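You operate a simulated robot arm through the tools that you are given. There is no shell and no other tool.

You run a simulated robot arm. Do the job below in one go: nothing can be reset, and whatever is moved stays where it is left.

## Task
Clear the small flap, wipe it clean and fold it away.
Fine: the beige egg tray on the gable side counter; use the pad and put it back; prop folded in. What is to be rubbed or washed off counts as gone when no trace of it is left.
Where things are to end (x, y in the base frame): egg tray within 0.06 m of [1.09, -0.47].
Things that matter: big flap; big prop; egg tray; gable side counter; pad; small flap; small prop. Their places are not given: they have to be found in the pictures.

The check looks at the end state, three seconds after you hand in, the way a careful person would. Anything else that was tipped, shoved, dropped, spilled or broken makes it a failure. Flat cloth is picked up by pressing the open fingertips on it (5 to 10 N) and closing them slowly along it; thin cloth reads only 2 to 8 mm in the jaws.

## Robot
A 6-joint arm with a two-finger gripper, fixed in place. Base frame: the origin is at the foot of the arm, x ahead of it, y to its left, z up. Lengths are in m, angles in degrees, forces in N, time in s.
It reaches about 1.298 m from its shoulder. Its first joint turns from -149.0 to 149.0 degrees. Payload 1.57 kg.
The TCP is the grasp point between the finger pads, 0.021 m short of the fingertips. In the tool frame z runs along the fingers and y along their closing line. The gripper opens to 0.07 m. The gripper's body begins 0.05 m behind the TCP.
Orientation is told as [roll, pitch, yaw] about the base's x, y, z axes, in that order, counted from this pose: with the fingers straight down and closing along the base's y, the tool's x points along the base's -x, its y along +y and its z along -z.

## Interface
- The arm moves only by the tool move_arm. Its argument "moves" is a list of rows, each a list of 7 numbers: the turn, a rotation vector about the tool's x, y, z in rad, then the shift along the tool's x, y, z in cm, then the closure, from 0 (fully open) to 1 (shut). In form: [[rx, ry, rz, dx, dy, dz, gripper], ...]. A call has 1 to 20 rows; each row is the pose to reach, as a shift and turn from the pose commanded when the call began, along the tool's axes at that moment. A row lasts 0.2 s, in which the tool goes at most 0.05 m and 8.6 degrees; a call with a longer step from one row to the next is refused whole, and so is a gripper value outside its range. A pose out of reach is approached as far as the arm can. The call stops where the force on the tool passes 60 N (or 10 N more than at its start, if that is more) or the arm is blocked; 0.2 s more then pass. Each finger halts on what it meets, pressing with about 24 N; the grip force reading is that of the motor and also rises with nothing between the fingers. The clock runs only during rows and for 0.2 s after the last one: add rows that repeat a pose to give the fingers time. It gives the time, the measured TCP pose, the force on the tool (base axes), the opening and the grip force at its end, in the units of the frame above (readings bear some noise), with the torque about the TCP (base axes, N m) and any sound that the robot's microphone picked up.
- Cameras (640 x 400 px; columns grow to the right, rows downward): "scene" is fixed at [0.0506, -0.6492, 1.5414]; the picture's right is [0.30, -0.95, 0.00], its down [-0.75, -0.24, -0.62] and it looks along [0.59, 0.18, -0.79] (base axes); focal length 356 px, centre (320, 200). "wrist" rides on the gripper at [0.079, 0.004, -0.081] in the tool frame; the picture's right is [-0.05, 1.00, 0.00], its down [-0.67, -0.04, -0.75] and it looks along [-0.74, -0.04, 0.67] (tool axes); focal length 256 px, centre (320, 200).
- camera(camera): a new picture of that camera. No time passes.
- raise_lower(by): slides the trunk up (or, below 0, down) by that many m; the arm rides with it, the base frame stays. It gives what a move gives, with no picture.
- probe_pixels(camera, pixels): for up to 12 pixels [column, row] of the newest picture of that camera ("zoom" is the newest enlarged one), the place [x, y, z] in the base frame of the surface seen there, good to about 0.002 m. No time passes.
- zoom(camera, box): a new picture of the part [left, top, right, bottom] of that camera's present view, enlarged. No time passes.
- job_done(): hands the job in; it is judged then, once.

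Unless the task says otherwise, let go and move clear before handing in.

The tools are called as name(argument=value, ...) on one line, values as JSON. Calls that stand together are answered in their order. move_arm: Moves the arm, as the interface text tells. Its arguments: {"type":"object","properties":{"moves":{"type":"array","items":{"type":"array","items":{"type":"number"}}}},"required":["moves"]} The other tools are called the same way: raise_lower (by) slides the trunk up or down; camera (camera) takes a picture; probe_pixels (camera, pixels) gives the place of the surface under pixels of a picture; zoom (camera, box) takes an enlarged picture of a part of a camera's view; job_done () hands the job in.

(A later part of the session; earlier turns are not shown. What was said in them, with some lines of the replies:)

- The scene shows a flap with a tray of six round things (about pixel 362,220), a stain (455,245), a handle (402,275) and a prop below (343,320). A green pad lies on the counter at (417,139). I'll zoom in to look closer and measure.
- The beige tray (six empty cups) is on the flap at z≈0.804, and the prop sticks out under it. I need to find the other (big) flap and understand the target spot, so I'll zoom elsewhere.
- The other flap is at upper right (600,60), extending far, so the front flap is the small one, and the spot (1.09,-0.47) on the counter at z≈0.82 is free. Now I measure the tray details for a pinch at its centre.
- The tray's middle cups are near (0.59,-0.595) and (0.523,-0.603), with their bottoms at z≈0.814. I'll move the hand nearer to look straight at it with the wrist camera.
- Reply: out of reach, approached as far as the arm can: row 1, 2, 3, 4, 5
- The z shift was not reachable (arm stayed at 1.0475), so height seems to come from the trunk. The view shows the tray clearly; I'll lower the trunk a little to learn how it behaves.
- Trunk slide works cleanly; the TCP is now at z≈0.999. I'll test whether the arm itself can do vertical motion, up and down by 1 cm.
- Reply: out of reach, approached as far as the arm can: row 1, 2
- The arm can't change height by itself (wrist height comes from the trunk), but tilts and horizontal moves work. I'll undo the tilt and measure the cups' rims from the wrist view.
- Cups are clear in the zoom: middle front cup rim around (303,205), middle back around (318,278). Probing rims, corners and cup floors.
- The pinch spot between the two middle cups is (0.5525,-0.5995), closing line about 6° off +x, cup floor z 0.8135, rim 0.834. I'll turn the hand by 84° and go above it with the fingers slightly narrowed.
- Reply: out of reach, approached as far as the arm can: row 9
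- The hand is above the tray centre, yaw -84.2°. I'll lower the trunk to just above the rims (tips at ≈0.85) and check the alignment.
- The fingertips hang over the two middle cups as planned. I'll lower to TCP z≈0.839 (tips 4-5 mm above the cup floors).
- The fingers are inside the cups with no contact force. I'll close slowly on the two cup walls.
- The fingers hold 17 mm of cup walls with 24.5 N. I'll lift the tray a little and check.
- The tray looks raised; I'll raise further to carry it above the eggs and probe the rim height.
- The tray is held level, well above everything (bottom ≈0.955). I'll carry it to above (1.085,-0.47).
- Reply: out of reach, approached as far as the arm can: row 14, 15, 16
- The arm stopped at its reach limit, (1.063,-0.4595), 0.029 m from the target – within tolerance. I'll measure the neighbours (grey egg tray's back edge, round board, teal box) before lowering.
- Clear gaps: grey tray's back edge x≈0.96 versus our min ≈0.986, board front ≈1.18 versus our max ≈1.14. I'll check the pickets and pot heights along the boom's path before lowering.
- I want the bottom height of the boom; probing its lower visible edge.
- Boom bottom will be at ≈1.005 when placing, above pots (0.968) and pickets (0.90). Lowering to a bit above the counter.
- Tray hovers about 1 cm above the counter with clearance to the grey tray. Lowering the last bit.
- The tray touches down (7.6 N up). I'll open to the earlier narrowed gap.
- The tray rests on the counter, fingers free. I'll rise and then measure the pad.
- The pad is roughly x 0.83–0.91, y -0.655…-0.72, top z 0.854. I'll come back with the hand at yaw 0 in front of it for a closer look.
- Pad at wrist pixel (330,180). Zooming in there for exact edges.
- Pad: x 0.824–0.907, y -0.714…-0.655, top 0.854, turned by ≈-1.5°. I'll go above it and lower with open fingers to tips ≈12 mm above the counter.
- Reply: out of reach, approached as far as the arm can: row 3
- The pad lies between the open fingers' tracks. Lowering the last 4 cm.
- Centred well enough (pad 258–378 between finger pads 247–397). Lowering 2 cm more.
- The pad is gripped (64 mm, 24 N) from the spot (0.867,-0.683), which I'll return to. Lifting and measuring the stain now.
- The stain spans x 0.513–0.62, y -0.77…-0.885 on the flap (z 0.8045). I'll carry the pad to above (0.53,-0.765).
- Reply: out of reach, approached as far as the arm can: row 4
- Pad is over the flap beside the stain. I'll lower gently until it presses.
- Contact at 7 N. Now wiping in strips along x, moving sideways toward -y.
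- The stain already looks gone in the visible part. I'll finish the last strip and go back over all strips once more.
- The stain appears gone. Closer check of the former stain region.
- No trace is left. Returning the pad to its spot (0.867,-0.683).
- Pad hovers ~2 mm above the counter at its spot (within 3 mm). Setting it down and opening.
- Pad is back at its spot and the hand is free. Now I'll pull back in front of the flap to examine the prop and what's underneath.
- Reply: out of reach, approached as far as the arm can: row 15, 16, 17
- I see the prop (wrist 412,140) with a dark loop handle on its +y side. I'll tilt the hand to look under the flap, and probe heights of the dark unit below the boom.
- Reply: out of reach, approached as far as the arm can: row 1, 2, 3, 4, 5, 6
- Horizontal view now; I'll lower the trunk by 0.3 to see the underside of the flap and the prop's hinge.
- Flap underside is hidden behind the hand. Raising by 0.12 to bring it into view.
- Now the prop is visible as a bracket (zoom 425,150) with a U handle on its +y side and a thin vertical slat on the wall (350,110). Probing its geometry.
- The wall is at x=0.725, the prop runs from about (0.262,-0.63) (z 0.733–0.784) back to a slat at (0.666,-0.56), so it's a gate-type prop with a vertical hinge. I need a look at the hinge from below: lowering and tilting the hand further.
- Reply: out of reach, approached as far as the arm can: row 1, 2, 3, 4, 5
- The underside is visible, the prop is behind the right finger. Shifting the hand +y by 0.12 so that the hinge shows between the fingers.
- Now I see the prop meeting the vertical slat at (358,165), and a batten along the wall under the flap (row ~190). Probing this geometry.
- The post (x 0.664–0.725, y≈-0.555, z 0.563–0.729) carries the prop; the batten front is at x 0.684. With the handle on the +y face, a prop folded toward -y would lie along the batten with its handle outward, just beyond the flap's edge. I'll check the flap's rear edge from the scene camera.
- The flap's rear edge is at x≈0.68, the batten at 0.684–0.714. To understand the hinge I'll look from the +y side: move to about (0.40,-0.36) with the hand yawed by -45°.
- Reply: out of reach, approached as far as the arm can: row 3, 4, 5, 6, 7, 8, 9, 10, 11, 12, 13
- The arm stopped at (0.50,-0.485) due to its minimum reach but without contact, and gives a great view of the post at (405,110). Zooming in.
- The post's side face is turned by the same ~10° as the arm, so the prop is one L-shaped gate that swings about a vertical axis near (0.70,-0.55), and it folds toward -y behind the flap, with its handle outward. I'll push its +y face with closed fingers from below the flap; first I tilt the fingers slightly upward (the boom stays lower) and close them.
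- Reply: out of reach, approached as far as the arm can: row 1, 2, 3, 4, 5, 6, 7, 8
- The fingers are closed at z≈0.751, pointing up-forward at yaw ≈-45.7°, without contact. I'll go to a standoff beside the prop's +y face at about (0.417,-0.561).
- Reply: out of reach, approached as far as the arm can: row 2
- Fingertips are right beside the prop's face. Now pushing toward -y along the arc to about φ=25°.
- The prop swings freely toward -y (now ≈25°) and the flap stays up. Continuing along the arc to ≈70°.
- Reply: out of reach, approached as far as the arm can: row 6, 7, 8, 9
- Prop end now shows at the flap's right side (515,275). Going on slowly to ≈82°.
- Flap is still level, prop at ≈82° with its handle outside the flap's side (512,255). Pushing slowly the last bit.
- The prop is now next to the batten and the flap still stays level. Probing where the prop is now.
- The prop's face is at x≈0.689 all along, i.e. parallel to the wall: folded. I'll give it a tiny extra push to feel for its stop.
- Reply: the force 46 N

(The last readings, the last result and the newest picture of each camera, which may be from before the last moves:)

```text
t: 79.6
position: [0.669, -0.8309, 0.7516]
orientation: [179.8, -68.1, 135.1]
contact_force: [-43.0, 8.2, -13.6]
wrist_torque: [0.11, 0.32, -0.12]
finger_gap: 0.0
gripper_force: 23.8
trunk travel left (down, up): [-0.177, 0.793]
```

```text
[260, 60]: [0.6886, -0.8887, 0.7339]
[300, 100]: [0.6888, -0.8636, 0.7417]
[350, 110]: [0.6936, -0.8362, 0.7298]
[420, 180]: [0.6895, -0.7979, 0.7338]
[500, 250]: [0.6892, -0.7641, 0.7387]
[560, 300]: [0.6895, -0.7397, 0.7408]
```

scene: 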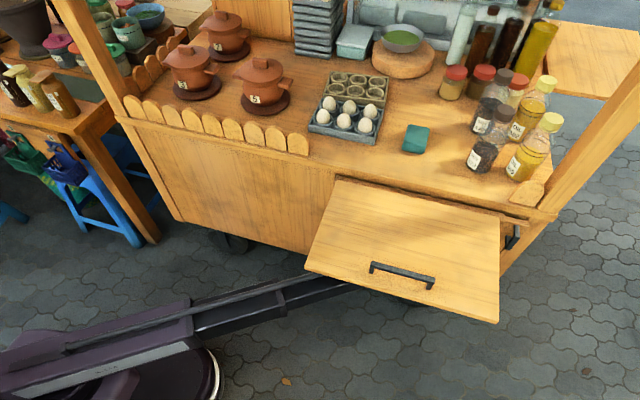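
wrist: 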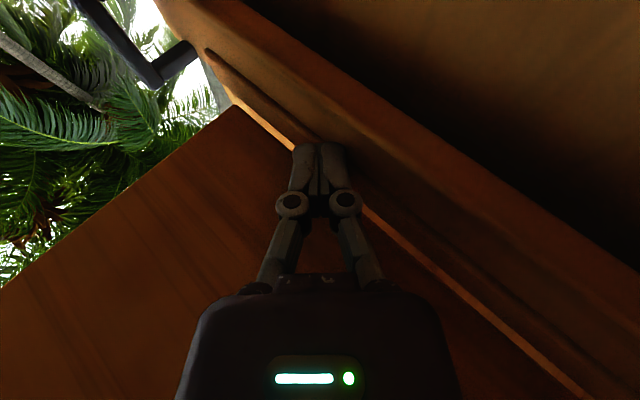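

The stop is firm (43 N), so the prop is fully folded in. I'll back off and withdraw the hand out from under the flap.

move_arm(moves=[[0, 0, 0, -0.3, -0.5, -0.8, 1], [0, 0, 0, -1.1, -1.4, -2.6, 1], [0, 0, 0, -2.1, -2.8, -5.2, 1], [0, 0, 0, -3.2, -4.2, -7.9, 1], [0, 0, 0, -4.2, -5.6, -10.5, 1], [0, 0, 0, -5.3, -7, -13.1, 1], [0, 0, 0, -6.4, -8.5, -15.7, 1], [0, 0, 0, -7.4, -9.9, -18.3, 1], [0, 0, 0, -8.5, -11.3, -21, 1], [0, 0, 0, -9.5, -12.7, -23.6, 1], [0, 0, 0, -10.6, -14.1, -26.2, 1], [0, 0, 0, -10.6, -14.1, -26.2, 1]])

camera(camera="scene")

camera(camera="wrist")

```text
t: 82.2
position: [0.3729, -0.7312, 0.7515]
orientation: [-179.9, -67.9, 134.8]
contact_force: [-0.3, -0.6, -0.5]
wrist_torque: [0.01, 0.01, 0.03]
finger_gap: 0.0001
gripper_force: 23.8
trunk travel left (down, up): [-0.177, 0.793]
```

```text
taken
```

scene: 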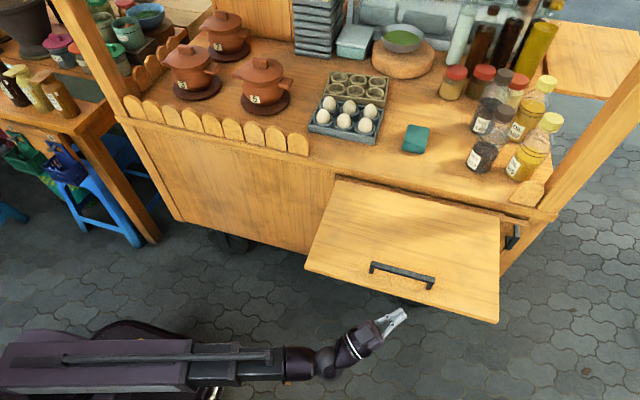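

```text
taken
```

wrist: 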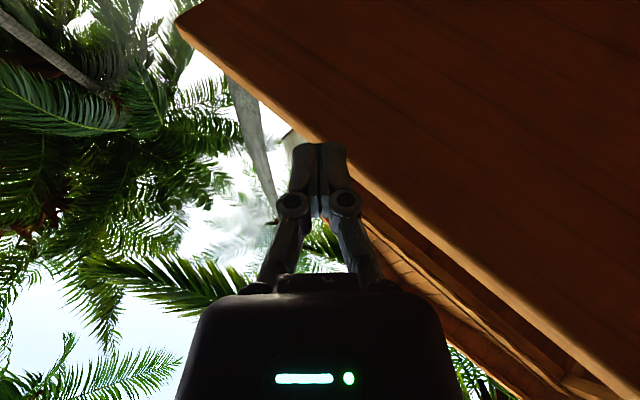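

The flap holds itself up by hinge friction, so it must be pushed down from above. I'll retreat further out, then tilt the fingers to forward-down.

move_arm(moves=[[0, 0, 0, -0.7, -1.9, -1.75, 1], [0, 0, 0, -1.4, -3.8, -3.5, 1], [0, 0, 0, -2.1, -5.66, -5.2, 1], [0, 0, 0, -2.65, -7.1, -6.55, 1], [0, 0, 0, -2.65, -7.1, -6.55, 1]])

move_arm(moves=[[0, 0.13, 0, 0, 0, 0, 1], [0, 0.26, 0, 0, 0, 0, 1], [0, 0.39, 0, 0, 0, 0, 1], [0, 0.52, 0, 0, 0, 0, 1], [0, 0.65, 0, 0, 0, 0, 1], [0, 0.78, 0, 0, 0, 0, 1], [0, 0.91, 0, 0, 0, 0, 1], [0, 1.04, 0, 0, 0, 0, 1], [0, 1.17, 0, 0, 0, 0, 1], [0, 1.17, 0, 0, 0, 0, 1]])

camera(camera="scene")

```text
t: 83.4
position: [0.2706, -0.7328, 0.7506]
orientation: [-179.8, -68.0, 134.7]
contact_force: [0.2, 0.2, -1.0]
wrist_torque: [0.0, 0.02, 0.02]
finger_gap: 0.0
gripper_force: 23.9
trunk travel left (down, up): [-0.177, 0.793]
```

```text
t: 85.6
position: [0.2688, -0.7341, 0.5508]
orientation: [-0.1, -45.0, -45.1]
contact_force: [0.5, 0.6, 0.1]
wrist_torque: [-0.01, 0.02, 0.01]
finger_gap: 0.0001
gripper_force: 24.2
out of reach, approached as far as the arm can: row 1, 2, 3, 4, 5, 6, 7, 8, 9, 10
trunk travel left (down, up): [-0.177, 0.793]
```

```text
taken
```

scene: 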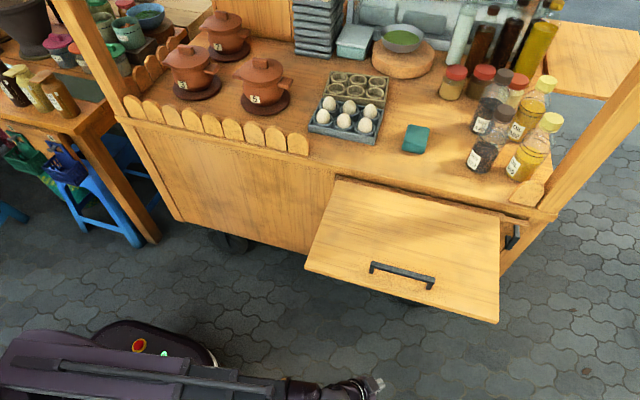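

Hand is clear in front of the flap. Turning the yaw to 0 and raising above flap level.

move_arm(moves=[[-0.093, 0, -0.093, 0, 0, 0, 1], [-0.185, 0, -0.185, 0, 0, 0, 1], [-0.278, 0, -0.278, 0, 0, 0, 1], [-0.37, 0, -0.37, 0, 0, 0, 1], [-0.463, 0, -0.463, 0, 0, 0, 1], [-0.555, 0, -0.555, 0, 0, 0, 1], [-0.555, 0, -0.555, 0, 0, 0, 1]])

raise_lower(by=0.35)

camera(camera="wrist")

```text
t: 87.2
position: [0.2683, -0.732, 0.5503]
orientation: [-0.2, -45.2, 0.3]
contact_force: [0.0, 0.1, 0.3]
wrist_torque: [0.0, 0.0, -0.06]
finger_gap: 0.0
gripper_force: 23.6
trunk travel left (down, up): [-0.177, 0.793]
```

```text
t: 90.6
position: [0.2677, -0.7313, 0.9002]
orientation: [-0.2, -45.1, 0.0]
contact_force: [0.1, 0.5, 0.1]
wrist_torque: [-0.03, -0.03, 0.02]
finger_gap: 0.0002
gripper_force: 23.8
trunk travel left (down, up): [-0.527, 0.443]
```

```text
taken
```

wrist: 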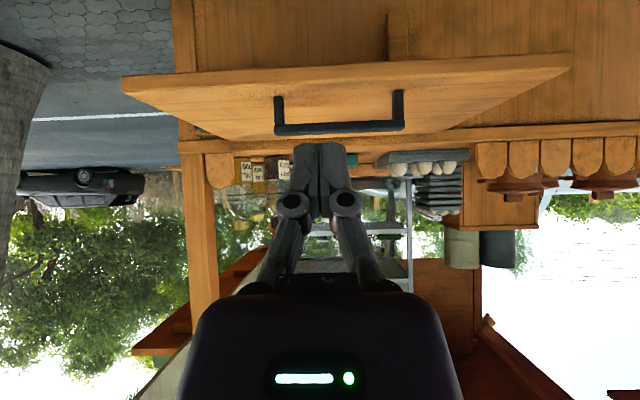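

To press from above I'll use a vertical tool beside the handle at about (0.50,-0.60), where the camera housing stays clear. Raising a bit, untilting and shifting y.

raise_lower(by=0.06)

move_arm(moves=[[0, 0.131, 0, 0, 2.2, 0, 1], [0, 0.262, 0, 0, 4.4, 0, 1], [0, 0.393, 0, 0, 6.6, 0, 1], [0, 0.524, 0, 0, 8.8, 0, 1], [0, 0.655, 0, 0, 11, 0, 1], [0, 0.785, 0, 0, 13, 0, 1], [0, 0.785, 0, 0, 13, 0, 1]])

move_arm(moves=[[0, 0, 0, -4, 0, 0, 1], [0, 0, 0, -8, 0, 0, 1], [0, 0, 0, -12, 0, 0, 1], [0, 0, 0, -16, 0, 0, 1], [0, 0, 0, -20, 0, 0, 1], [0, 0, 0, -23.2, 0, 0, 1], [0, 0, 0, -23.2, 0, 0, 1]])

camera(camera="scene")

```text
t: 91.6
position: [0.2688, -0.7307, 0.9593]
orientation: [-0.2, -45.2, 0.1]
contact_force: [-0.2, -0.3, -0.8]
wrist_torque: [-0.02, -0.05, 0.03]
finger_gap: 0.0001
gripper_force: 23.9
trunk travel left (down, up): [-0.587, 0.383]
```

```text
t: 93.2
position: [0.2667, -0.6057, 0.9048]
orientation: [-0.1, -0.2, -0.1]
contact_force: [0.4, -0.3, -0.1]
wrist_torque: [-0.02, 0.02, 0.0]
finger_gap: 0.0
gripper_force: 23.9
out of reach, approached as far as the arm can: row 1, 2, 3, 4, 5, 6, 7
trunk travel left (down, up): [-0.587, 0.383]
```

```text
t: 94.8
position: [0.5015, -0.6059, 0.9045]
orientation: [0.0, -0.2, -0.1]
contact_force: [0.8, -0.8, 0.1]
wrist_torque: [0.0, 0.03, 0.02]
finger_gap: 0.0002
gripper_force: 24.1
trunk travel left (down, up): [-0.587, 0.383]
```

```text
taken
```

scene: 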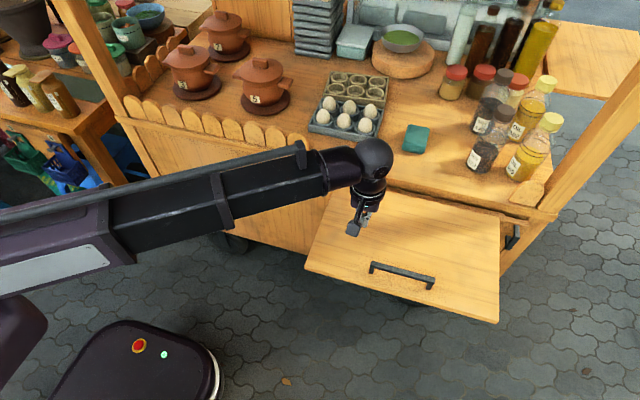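

Fingers are above the flap at (0.50,-0.606). Lowering to contact and pressing a little.

raise_lower(by=-0.075)

raise_lower(by=-0.02)

camera(camera="scene")

```text
t: 95.9
position: [0.501, -0.6065, 0.8308]
orientation: [0.0, -0.2, -0.1]
contact_force: [0.1, -0.6, 0.2]
wrist_torque: [0.01, 0.03, 0.0]
finger_gap: 0.0
gripper_force: 23.9
trunk travel left (down, up): [-0.512, 0.458]
```

```text
t: 96.6
position: [0.5013, -0.6076, 0.8117]
orientation: [-0.1, -0.2, -0.1]
contact_force: [-0.2, -0.5, 0.6]
wrist_torque: [0.03, 0.01, 0.01]
finger_gap: 0.0
gripper_force: 28.9
trunk travel left (down, up): [-0.492, 0.478]
```

```text
taken
```

scene: 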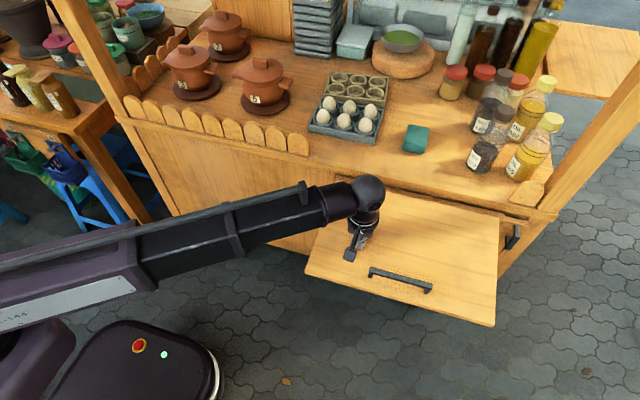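

The flap follows down easily (front edge a bit lower, no residual force). Continuing in steps.

raise_lower(by=-0.06)

camera(camera="scene")

```text
t: 97.6
position: [0.5008, -0.6071, 0.7507]
orientation: [-0.1, -0.2, 0.0]
contact_force: [-0.6, 0.4, 0.1]
wrist_torque: [-0.01, 0.02, 0.0]
finger_gap: 0.0002
gripper_force: 28.7
trunk travel left (down, up): [-0.432, 0.538]
```

```text
taken
```

scene: 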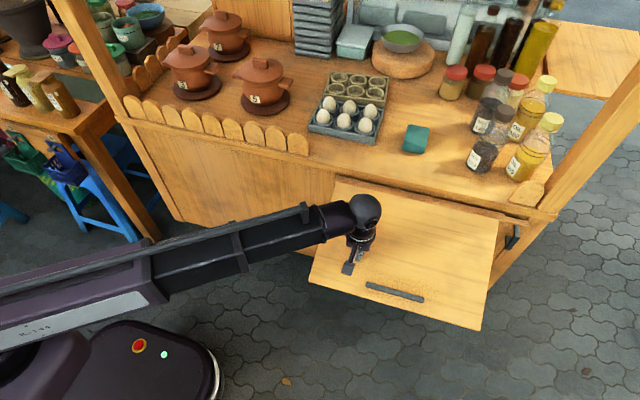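

The flap is about 22° down and follows nicely. Lower further.

raise_lower(by=-0.06)

camera(camera="scene")

camera(camera="wrist")

```text
t: 98.6
position: [0.5013, -0.6071, 0.69]
orientation: [-0.1, -0.2, 0.0]
contact_force: [-0.2, 0.4, 1.2]
wrist_torque: [-0.02, 0.01, -0.02]
finger_gap: 0.0
gripper_force: 28.8
trunk travel left (down, up): [-0.372, 0.598]
```

```text
taken
```

scene: 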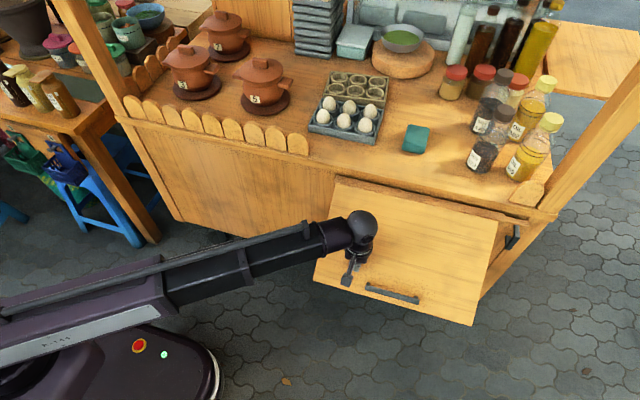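

```text
taken
```

wrist: 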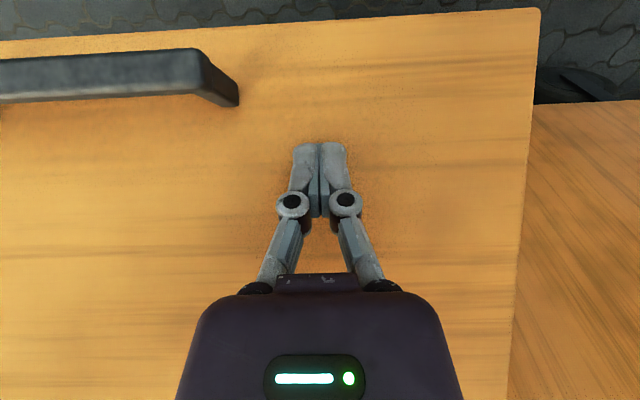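

The flap is ≈37° down. I'll tilt the fingers forward (pitch -35°) so that the wrist stays back, lower a bit more, then push +x to bring it to vertical.

move_arm(moves=[[0, -0.12, 0, 0, 0, 0, 1], [0, -0.24, 0, 0, 0, 0, 1], [0, -0.36, 0, 0, 0, 0, 1], [0, -0.48, 0, 0, 0, 0, 1], [0, -0.61, 0, 0, 0, 0, 1], [0, -0.61, 0, 0, 0, 0, 1]])

raise_lower(by=-0.07)

camera(camera="scene")

camera(camera="wrist")

```text
t: 100.0
position: [0.5022, -0.6053, 0.7256]
orientation: [-0.3, -35.3, 0.2]
contact_force: [0.4, 0.1, 0.1]
wrist_torque: [0.01, 0.01, 0.01]
finger_gap: 0.0
gripper_force: 29.0
out of reach, approached as far as the arm can: row 2, 3, 4, 5, 6
trunk travel left (down, up): [-0.372, 0.598]
```

```text
t: 101.1
position: [0.5019, -0.6059, 0.6539]
orientation: [-0.2, -35.1, 0.0]
contact_force: [-0.3, 0.1, 0.0]
wrist_torque: [-0.02, 0.03, -0.01]
finger_gap: 0.0
gripper_force: 28.6
trunk travel left (down, up): [-0.302, 0.668]
```

```text
taken
```

scene: 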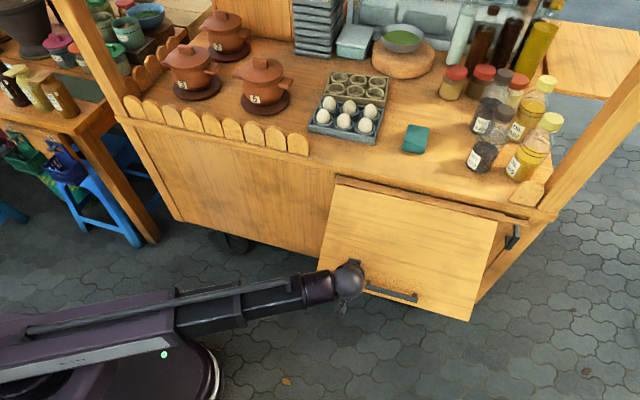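

```text
taken
```

wrist: 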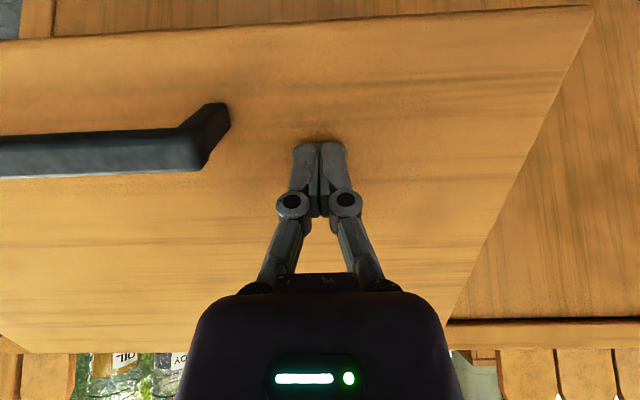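

The flap is ≈45° down, finger on its face beside the handle. Pushing +x in small steps.

move_arm(moves=[[0, 0, 0, -1.64, 0, 1.15, 1], [0, 0, 0, -3.28, 0, 2.3, 1], [0, 0, 0, -4.91, 0, 3.44, 1], [0, 0, 0, -6.55, 0, 4.59, 1], [0, 0, 0, -8.19, 0, 5.74, 1]])

camera(camera="scene")

camera(camera="wrist")

```text
t: 102.3
position: [0.6006, -0.6091, 0.6541]
orientation: [-0.2, -35.1, 0.1]
contact_force: [-4.6, 0.1, -0.6]
wrist_torque: [-0.05, 0.08, 0.03]
finger_gap: 0.0
gripper_force: 28.6
trunk travel left (down, up): [-0.302, 0.668]
```

```text
taken
```

scene: 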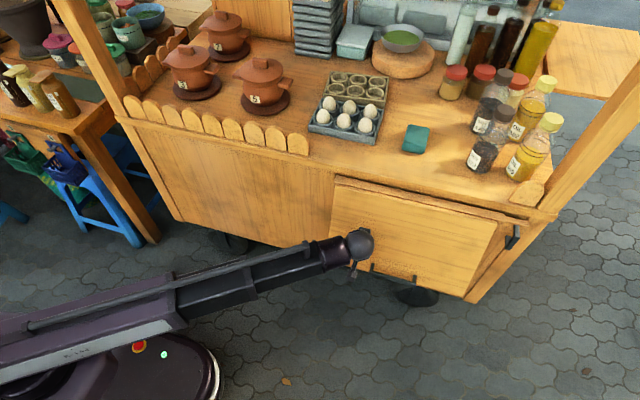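

```text
taken
```

wrist: 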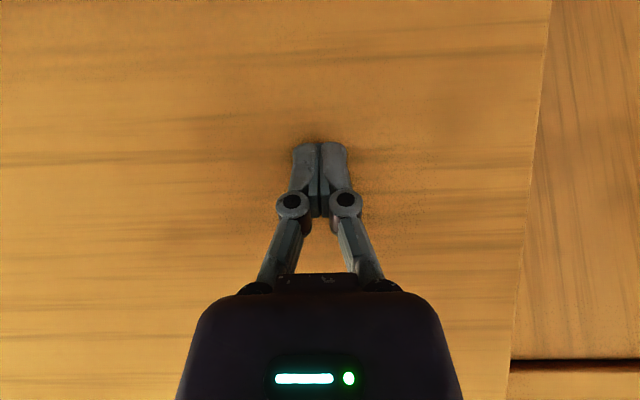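

The flap is ≈70° down. Continuing with 1 cm steps until it meets its stop.

move_arm(moves=[[0, 0, 0, -0.82, 0, 0.57, 1], [0, 0, 0, -1.64, 0, 1.15, 1], [0, 0, 0, -2.46, 0, 1.72, 1], [0, 0, 0, -3.28, 0, 2.3, 1]])

camera(camera="scene")

```text
t: 103.3
position: [0.6421, -0.608, 0.655]
orientation: [-0.1, -35.1, -0.1]
contact_force: [-8.5, -1.3, -3.2]
wrist_torque: [0.02, 0.2, 0.02]
finger_gap: 0.0062
gripper_force: 28.6
trunk travel left (down, up): [-0.302, 0.668]
```

```text
taken
```

scene: 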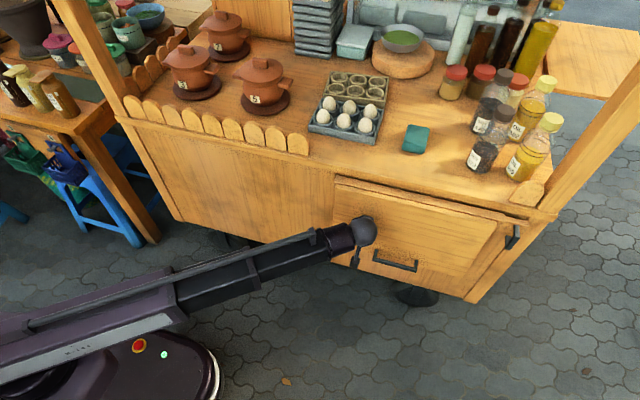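

Almost vertical now with 8.5 N; probing the flap's face to know its angle.

zoom(camera="scene", box=[320, 160, 540, 310])

probe_pixels(camera="scene", pixels=[[440, 220], [440, 240], [440, 260], [440, 275], [470, 230], [470, 260], [470, 285], [345, 200], [345, 215], [345, 235], [395, 262], [512, 238]])

```text
2.67 times, centred on (430, 235) of scene
```

zoom: 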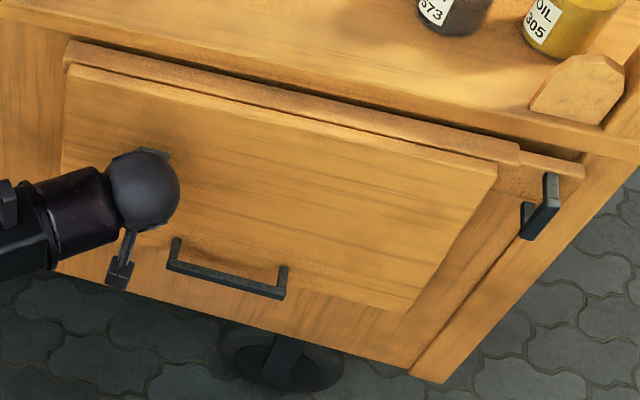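

```text
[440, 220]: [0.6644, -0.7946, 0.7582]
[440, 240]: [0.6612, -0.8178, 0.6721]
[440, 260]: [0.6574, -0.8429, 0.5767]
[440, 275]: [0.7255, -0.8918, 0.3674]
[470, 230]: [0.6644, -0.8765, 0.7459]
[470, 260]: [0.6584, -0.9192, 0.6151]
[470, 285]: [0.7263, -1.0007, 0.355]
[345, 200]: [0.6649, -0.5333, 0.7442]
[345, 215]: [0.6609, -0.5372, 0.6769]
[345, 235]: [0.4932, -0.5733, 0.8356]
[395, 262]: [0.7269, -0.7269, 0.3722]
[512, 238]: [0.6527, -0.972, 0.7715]
```

The flap face is 2.2° from vertical. A last small push to its stop.

move_arm(moves=[[0, 0, 0, -0.33, 0, 0.23, 1], [0, 0, 0, -0.66, 0, 0.46, 1], [0, 0, 0, -0.66, 0, 0.46, 1]])

probe_pixels(camera="scene", pixels=[[440, 220], [440, 240], [440, 260], [470, 230], [470, 260]])

camera(camera="scene")

probe_pixels(camera="scene", pixels=[[440, 220], [440, 240], [440, 260], [470, 230], [470, 260]])

```text
t: 104.1
position: [0.6489, -0.6063, 0.6532]
orientation: [-0.2, -35.2, 0.0]
contact_force: [-15.7, -3.3, -6.8]
wrist_torque: [-0.02, 0.29, -0.05]
finger_gap: 0.0058
gripper_force: 29.1
trunk travel left (down, up): [-0.302, 0.668]
```

```text
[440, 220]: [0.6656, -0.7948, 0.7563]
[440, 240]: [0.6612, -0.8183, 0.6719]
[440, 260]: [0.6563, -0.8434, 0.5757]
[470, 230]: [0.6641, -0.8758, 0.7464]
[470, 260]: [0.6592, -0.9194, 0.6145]
```

```text
taken
```

scene: 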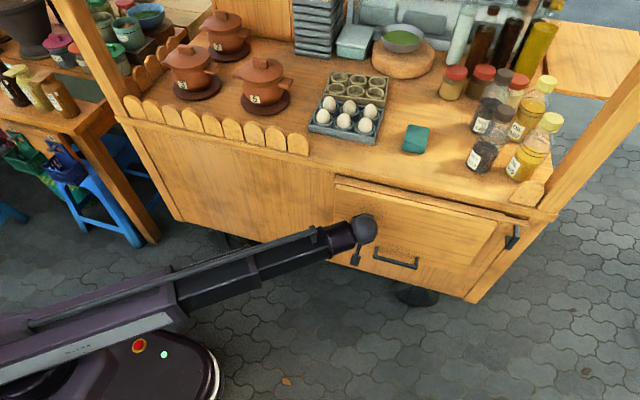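

```text
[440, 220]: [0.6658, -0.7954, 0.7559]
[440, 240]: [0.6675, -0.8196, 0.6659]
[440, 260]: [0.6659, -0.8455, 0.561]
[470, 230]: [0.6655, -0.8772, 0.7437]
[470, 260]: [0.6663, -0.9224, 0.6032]
```

The flap face is vertical now (x≈0.666 at all heights). Backing the hand away straight in -x.

move_arm(moves=[[0, 0, 0, 0.8, 0, -0.57, 1], [0, 0, 0, 2.46, 0, -1.72, 1], [0, 0, 0, 4.9, 0, -3.44, 1], [0, 0, 0, 8.2, 0, -5.74, 1], [0, 0, 0, 11.5, 0, -8, 1], [0, 0, 0, 14.7, 0, -10.3, 1], [0, 0, 0, 18, 0, -12.6, 1], [0, 0, 0, 21.3, 0, -14.9, 1], [0, 0, 0, 24.6, 0, -17.2, 1], [0, 0, 0, 24.6, 0, -17.2, 1]])

camera(camera="scene")

camera(camera="wrist")

zoom(camera="scene", box=[310, 150, 550, 320])

probe_pixels(camera="scene", pixels=[[440, 220], [440, 240], [440, 260], [350, 200], [350, 235], [470, 230], [470, 260], [417, 137], [345, 122], [512, 238]])

```text
t: 106.3
position: [0.3489, -0.6047, 0.655]
orientation: [-0.2, -35.0, 0.1]
contact_force: [0.9, -0.1, -0.2]
wrist_torque: [-0.01, -0.02, -0.04]
finger_gap: 0.0
gripper_force: 28.8
trunk travel left (down, up): [-0.302, 0.668]
```

```text
taken
```

scene: 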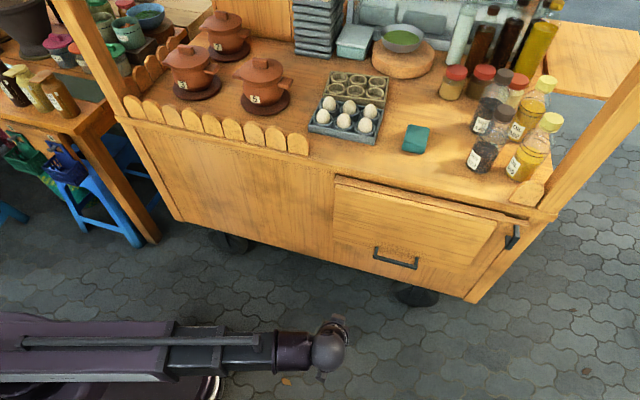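

```text
taken
```

wrist: 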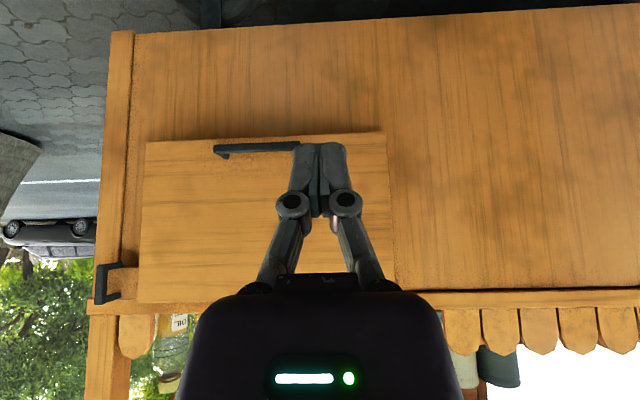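

```text
2.35 times, centred on (430, 235) of scene
```

zoom: 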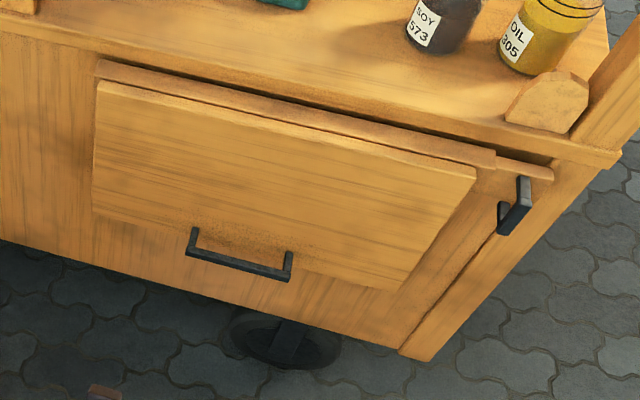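

```text
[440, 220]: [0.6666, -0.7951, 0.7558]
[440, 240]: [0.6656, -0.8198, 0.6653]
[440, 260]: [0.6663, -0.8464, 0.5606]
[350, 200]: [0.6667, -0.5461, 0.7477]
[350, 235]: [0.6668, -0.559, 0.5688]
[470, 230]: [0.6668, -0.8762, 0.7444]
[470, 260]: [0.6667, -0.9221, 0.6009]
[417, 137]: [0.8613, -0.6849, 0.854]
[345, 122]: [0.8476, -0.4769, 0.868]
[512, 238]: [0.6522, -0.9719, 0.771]
```

The flap hangs vertical (x≈0.667), the prop is folded behind it, and pad and trays are in place. A last close check of the flap's face, the tray and the surroundings.

zoom(camera="wrist", box=[80, 110, 420, 320])

zoom(camera="scene", box=[290, 20, 450, 160])

zoom(camera="scene", box=[370, 190, 510, 300])

probe_pixels(camera="scene", pixels=[[333, 73], [388, 78], [327, 92], [384, 104], [357, 90], [356, 80]])

```text
1.88 times, centred on (250, 215) of wrist
```

zoom: 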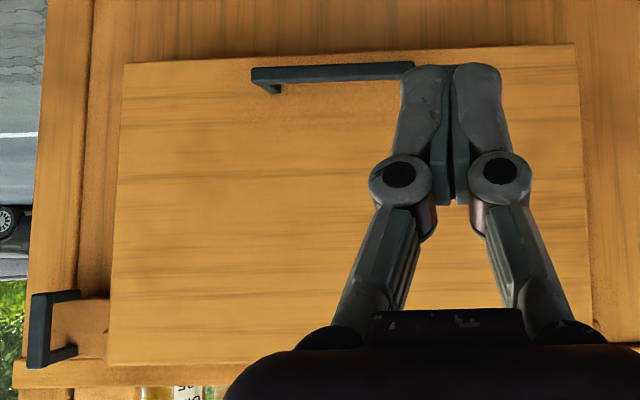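

```text
2.86 times, centred on (370, 90) of scene
```

zoom: 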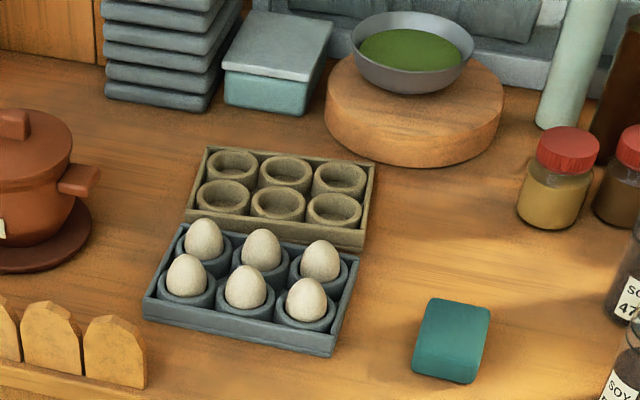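

```text
3.64 times, centred on (440, 245) of scene
```

zoom: 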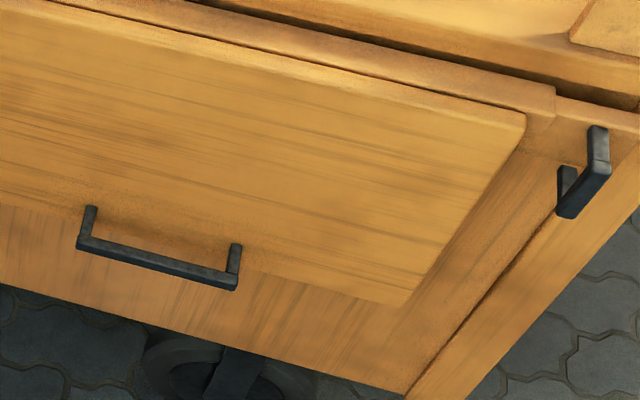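

```text
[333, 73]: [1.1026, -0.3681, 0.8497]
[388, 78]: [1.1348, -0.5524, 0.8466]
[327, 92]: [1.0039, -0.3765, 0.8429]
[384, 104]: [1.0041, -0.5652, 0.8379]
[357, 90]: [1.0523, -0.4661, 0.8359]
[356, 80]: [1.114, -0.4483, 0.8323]
```

The tray sits at about (1.062,-0.46), 3 cm from its target. The flap face is clean and hangs vertical, the prop is folded in, the pad is back, and the hand is clear of everything, so I'm handing in.

job_done()

```text
The job is handed in.
```

The small flap is cleared, wiped clean and folded down. The job is handed in; I haven't seen the check's result.

- **Egg tray:** the beige tray stands on the counter at about (1.06, -0.46). That is 3 cm from the target, as far as the arm could reach and inside the 6 cm allowed. The grey egg tray next to it was not touched.
- **Wiping:** I went over the stain twice with the pad, and close-up pictures show no trace of it. The pad is back on its spot to within a few millimetres.
- **Prop:** the small prop is swung in against the wall behind the flap. I pushed it until it met a firm stop.
- **Flap:** it stayed up by itself after the prop was folded, so I pressed it down from above. It now hangs vertical and stayed there after I let go.

I did not touch the big flap or anything else on the stall. The hand is clear, in front of the flap.
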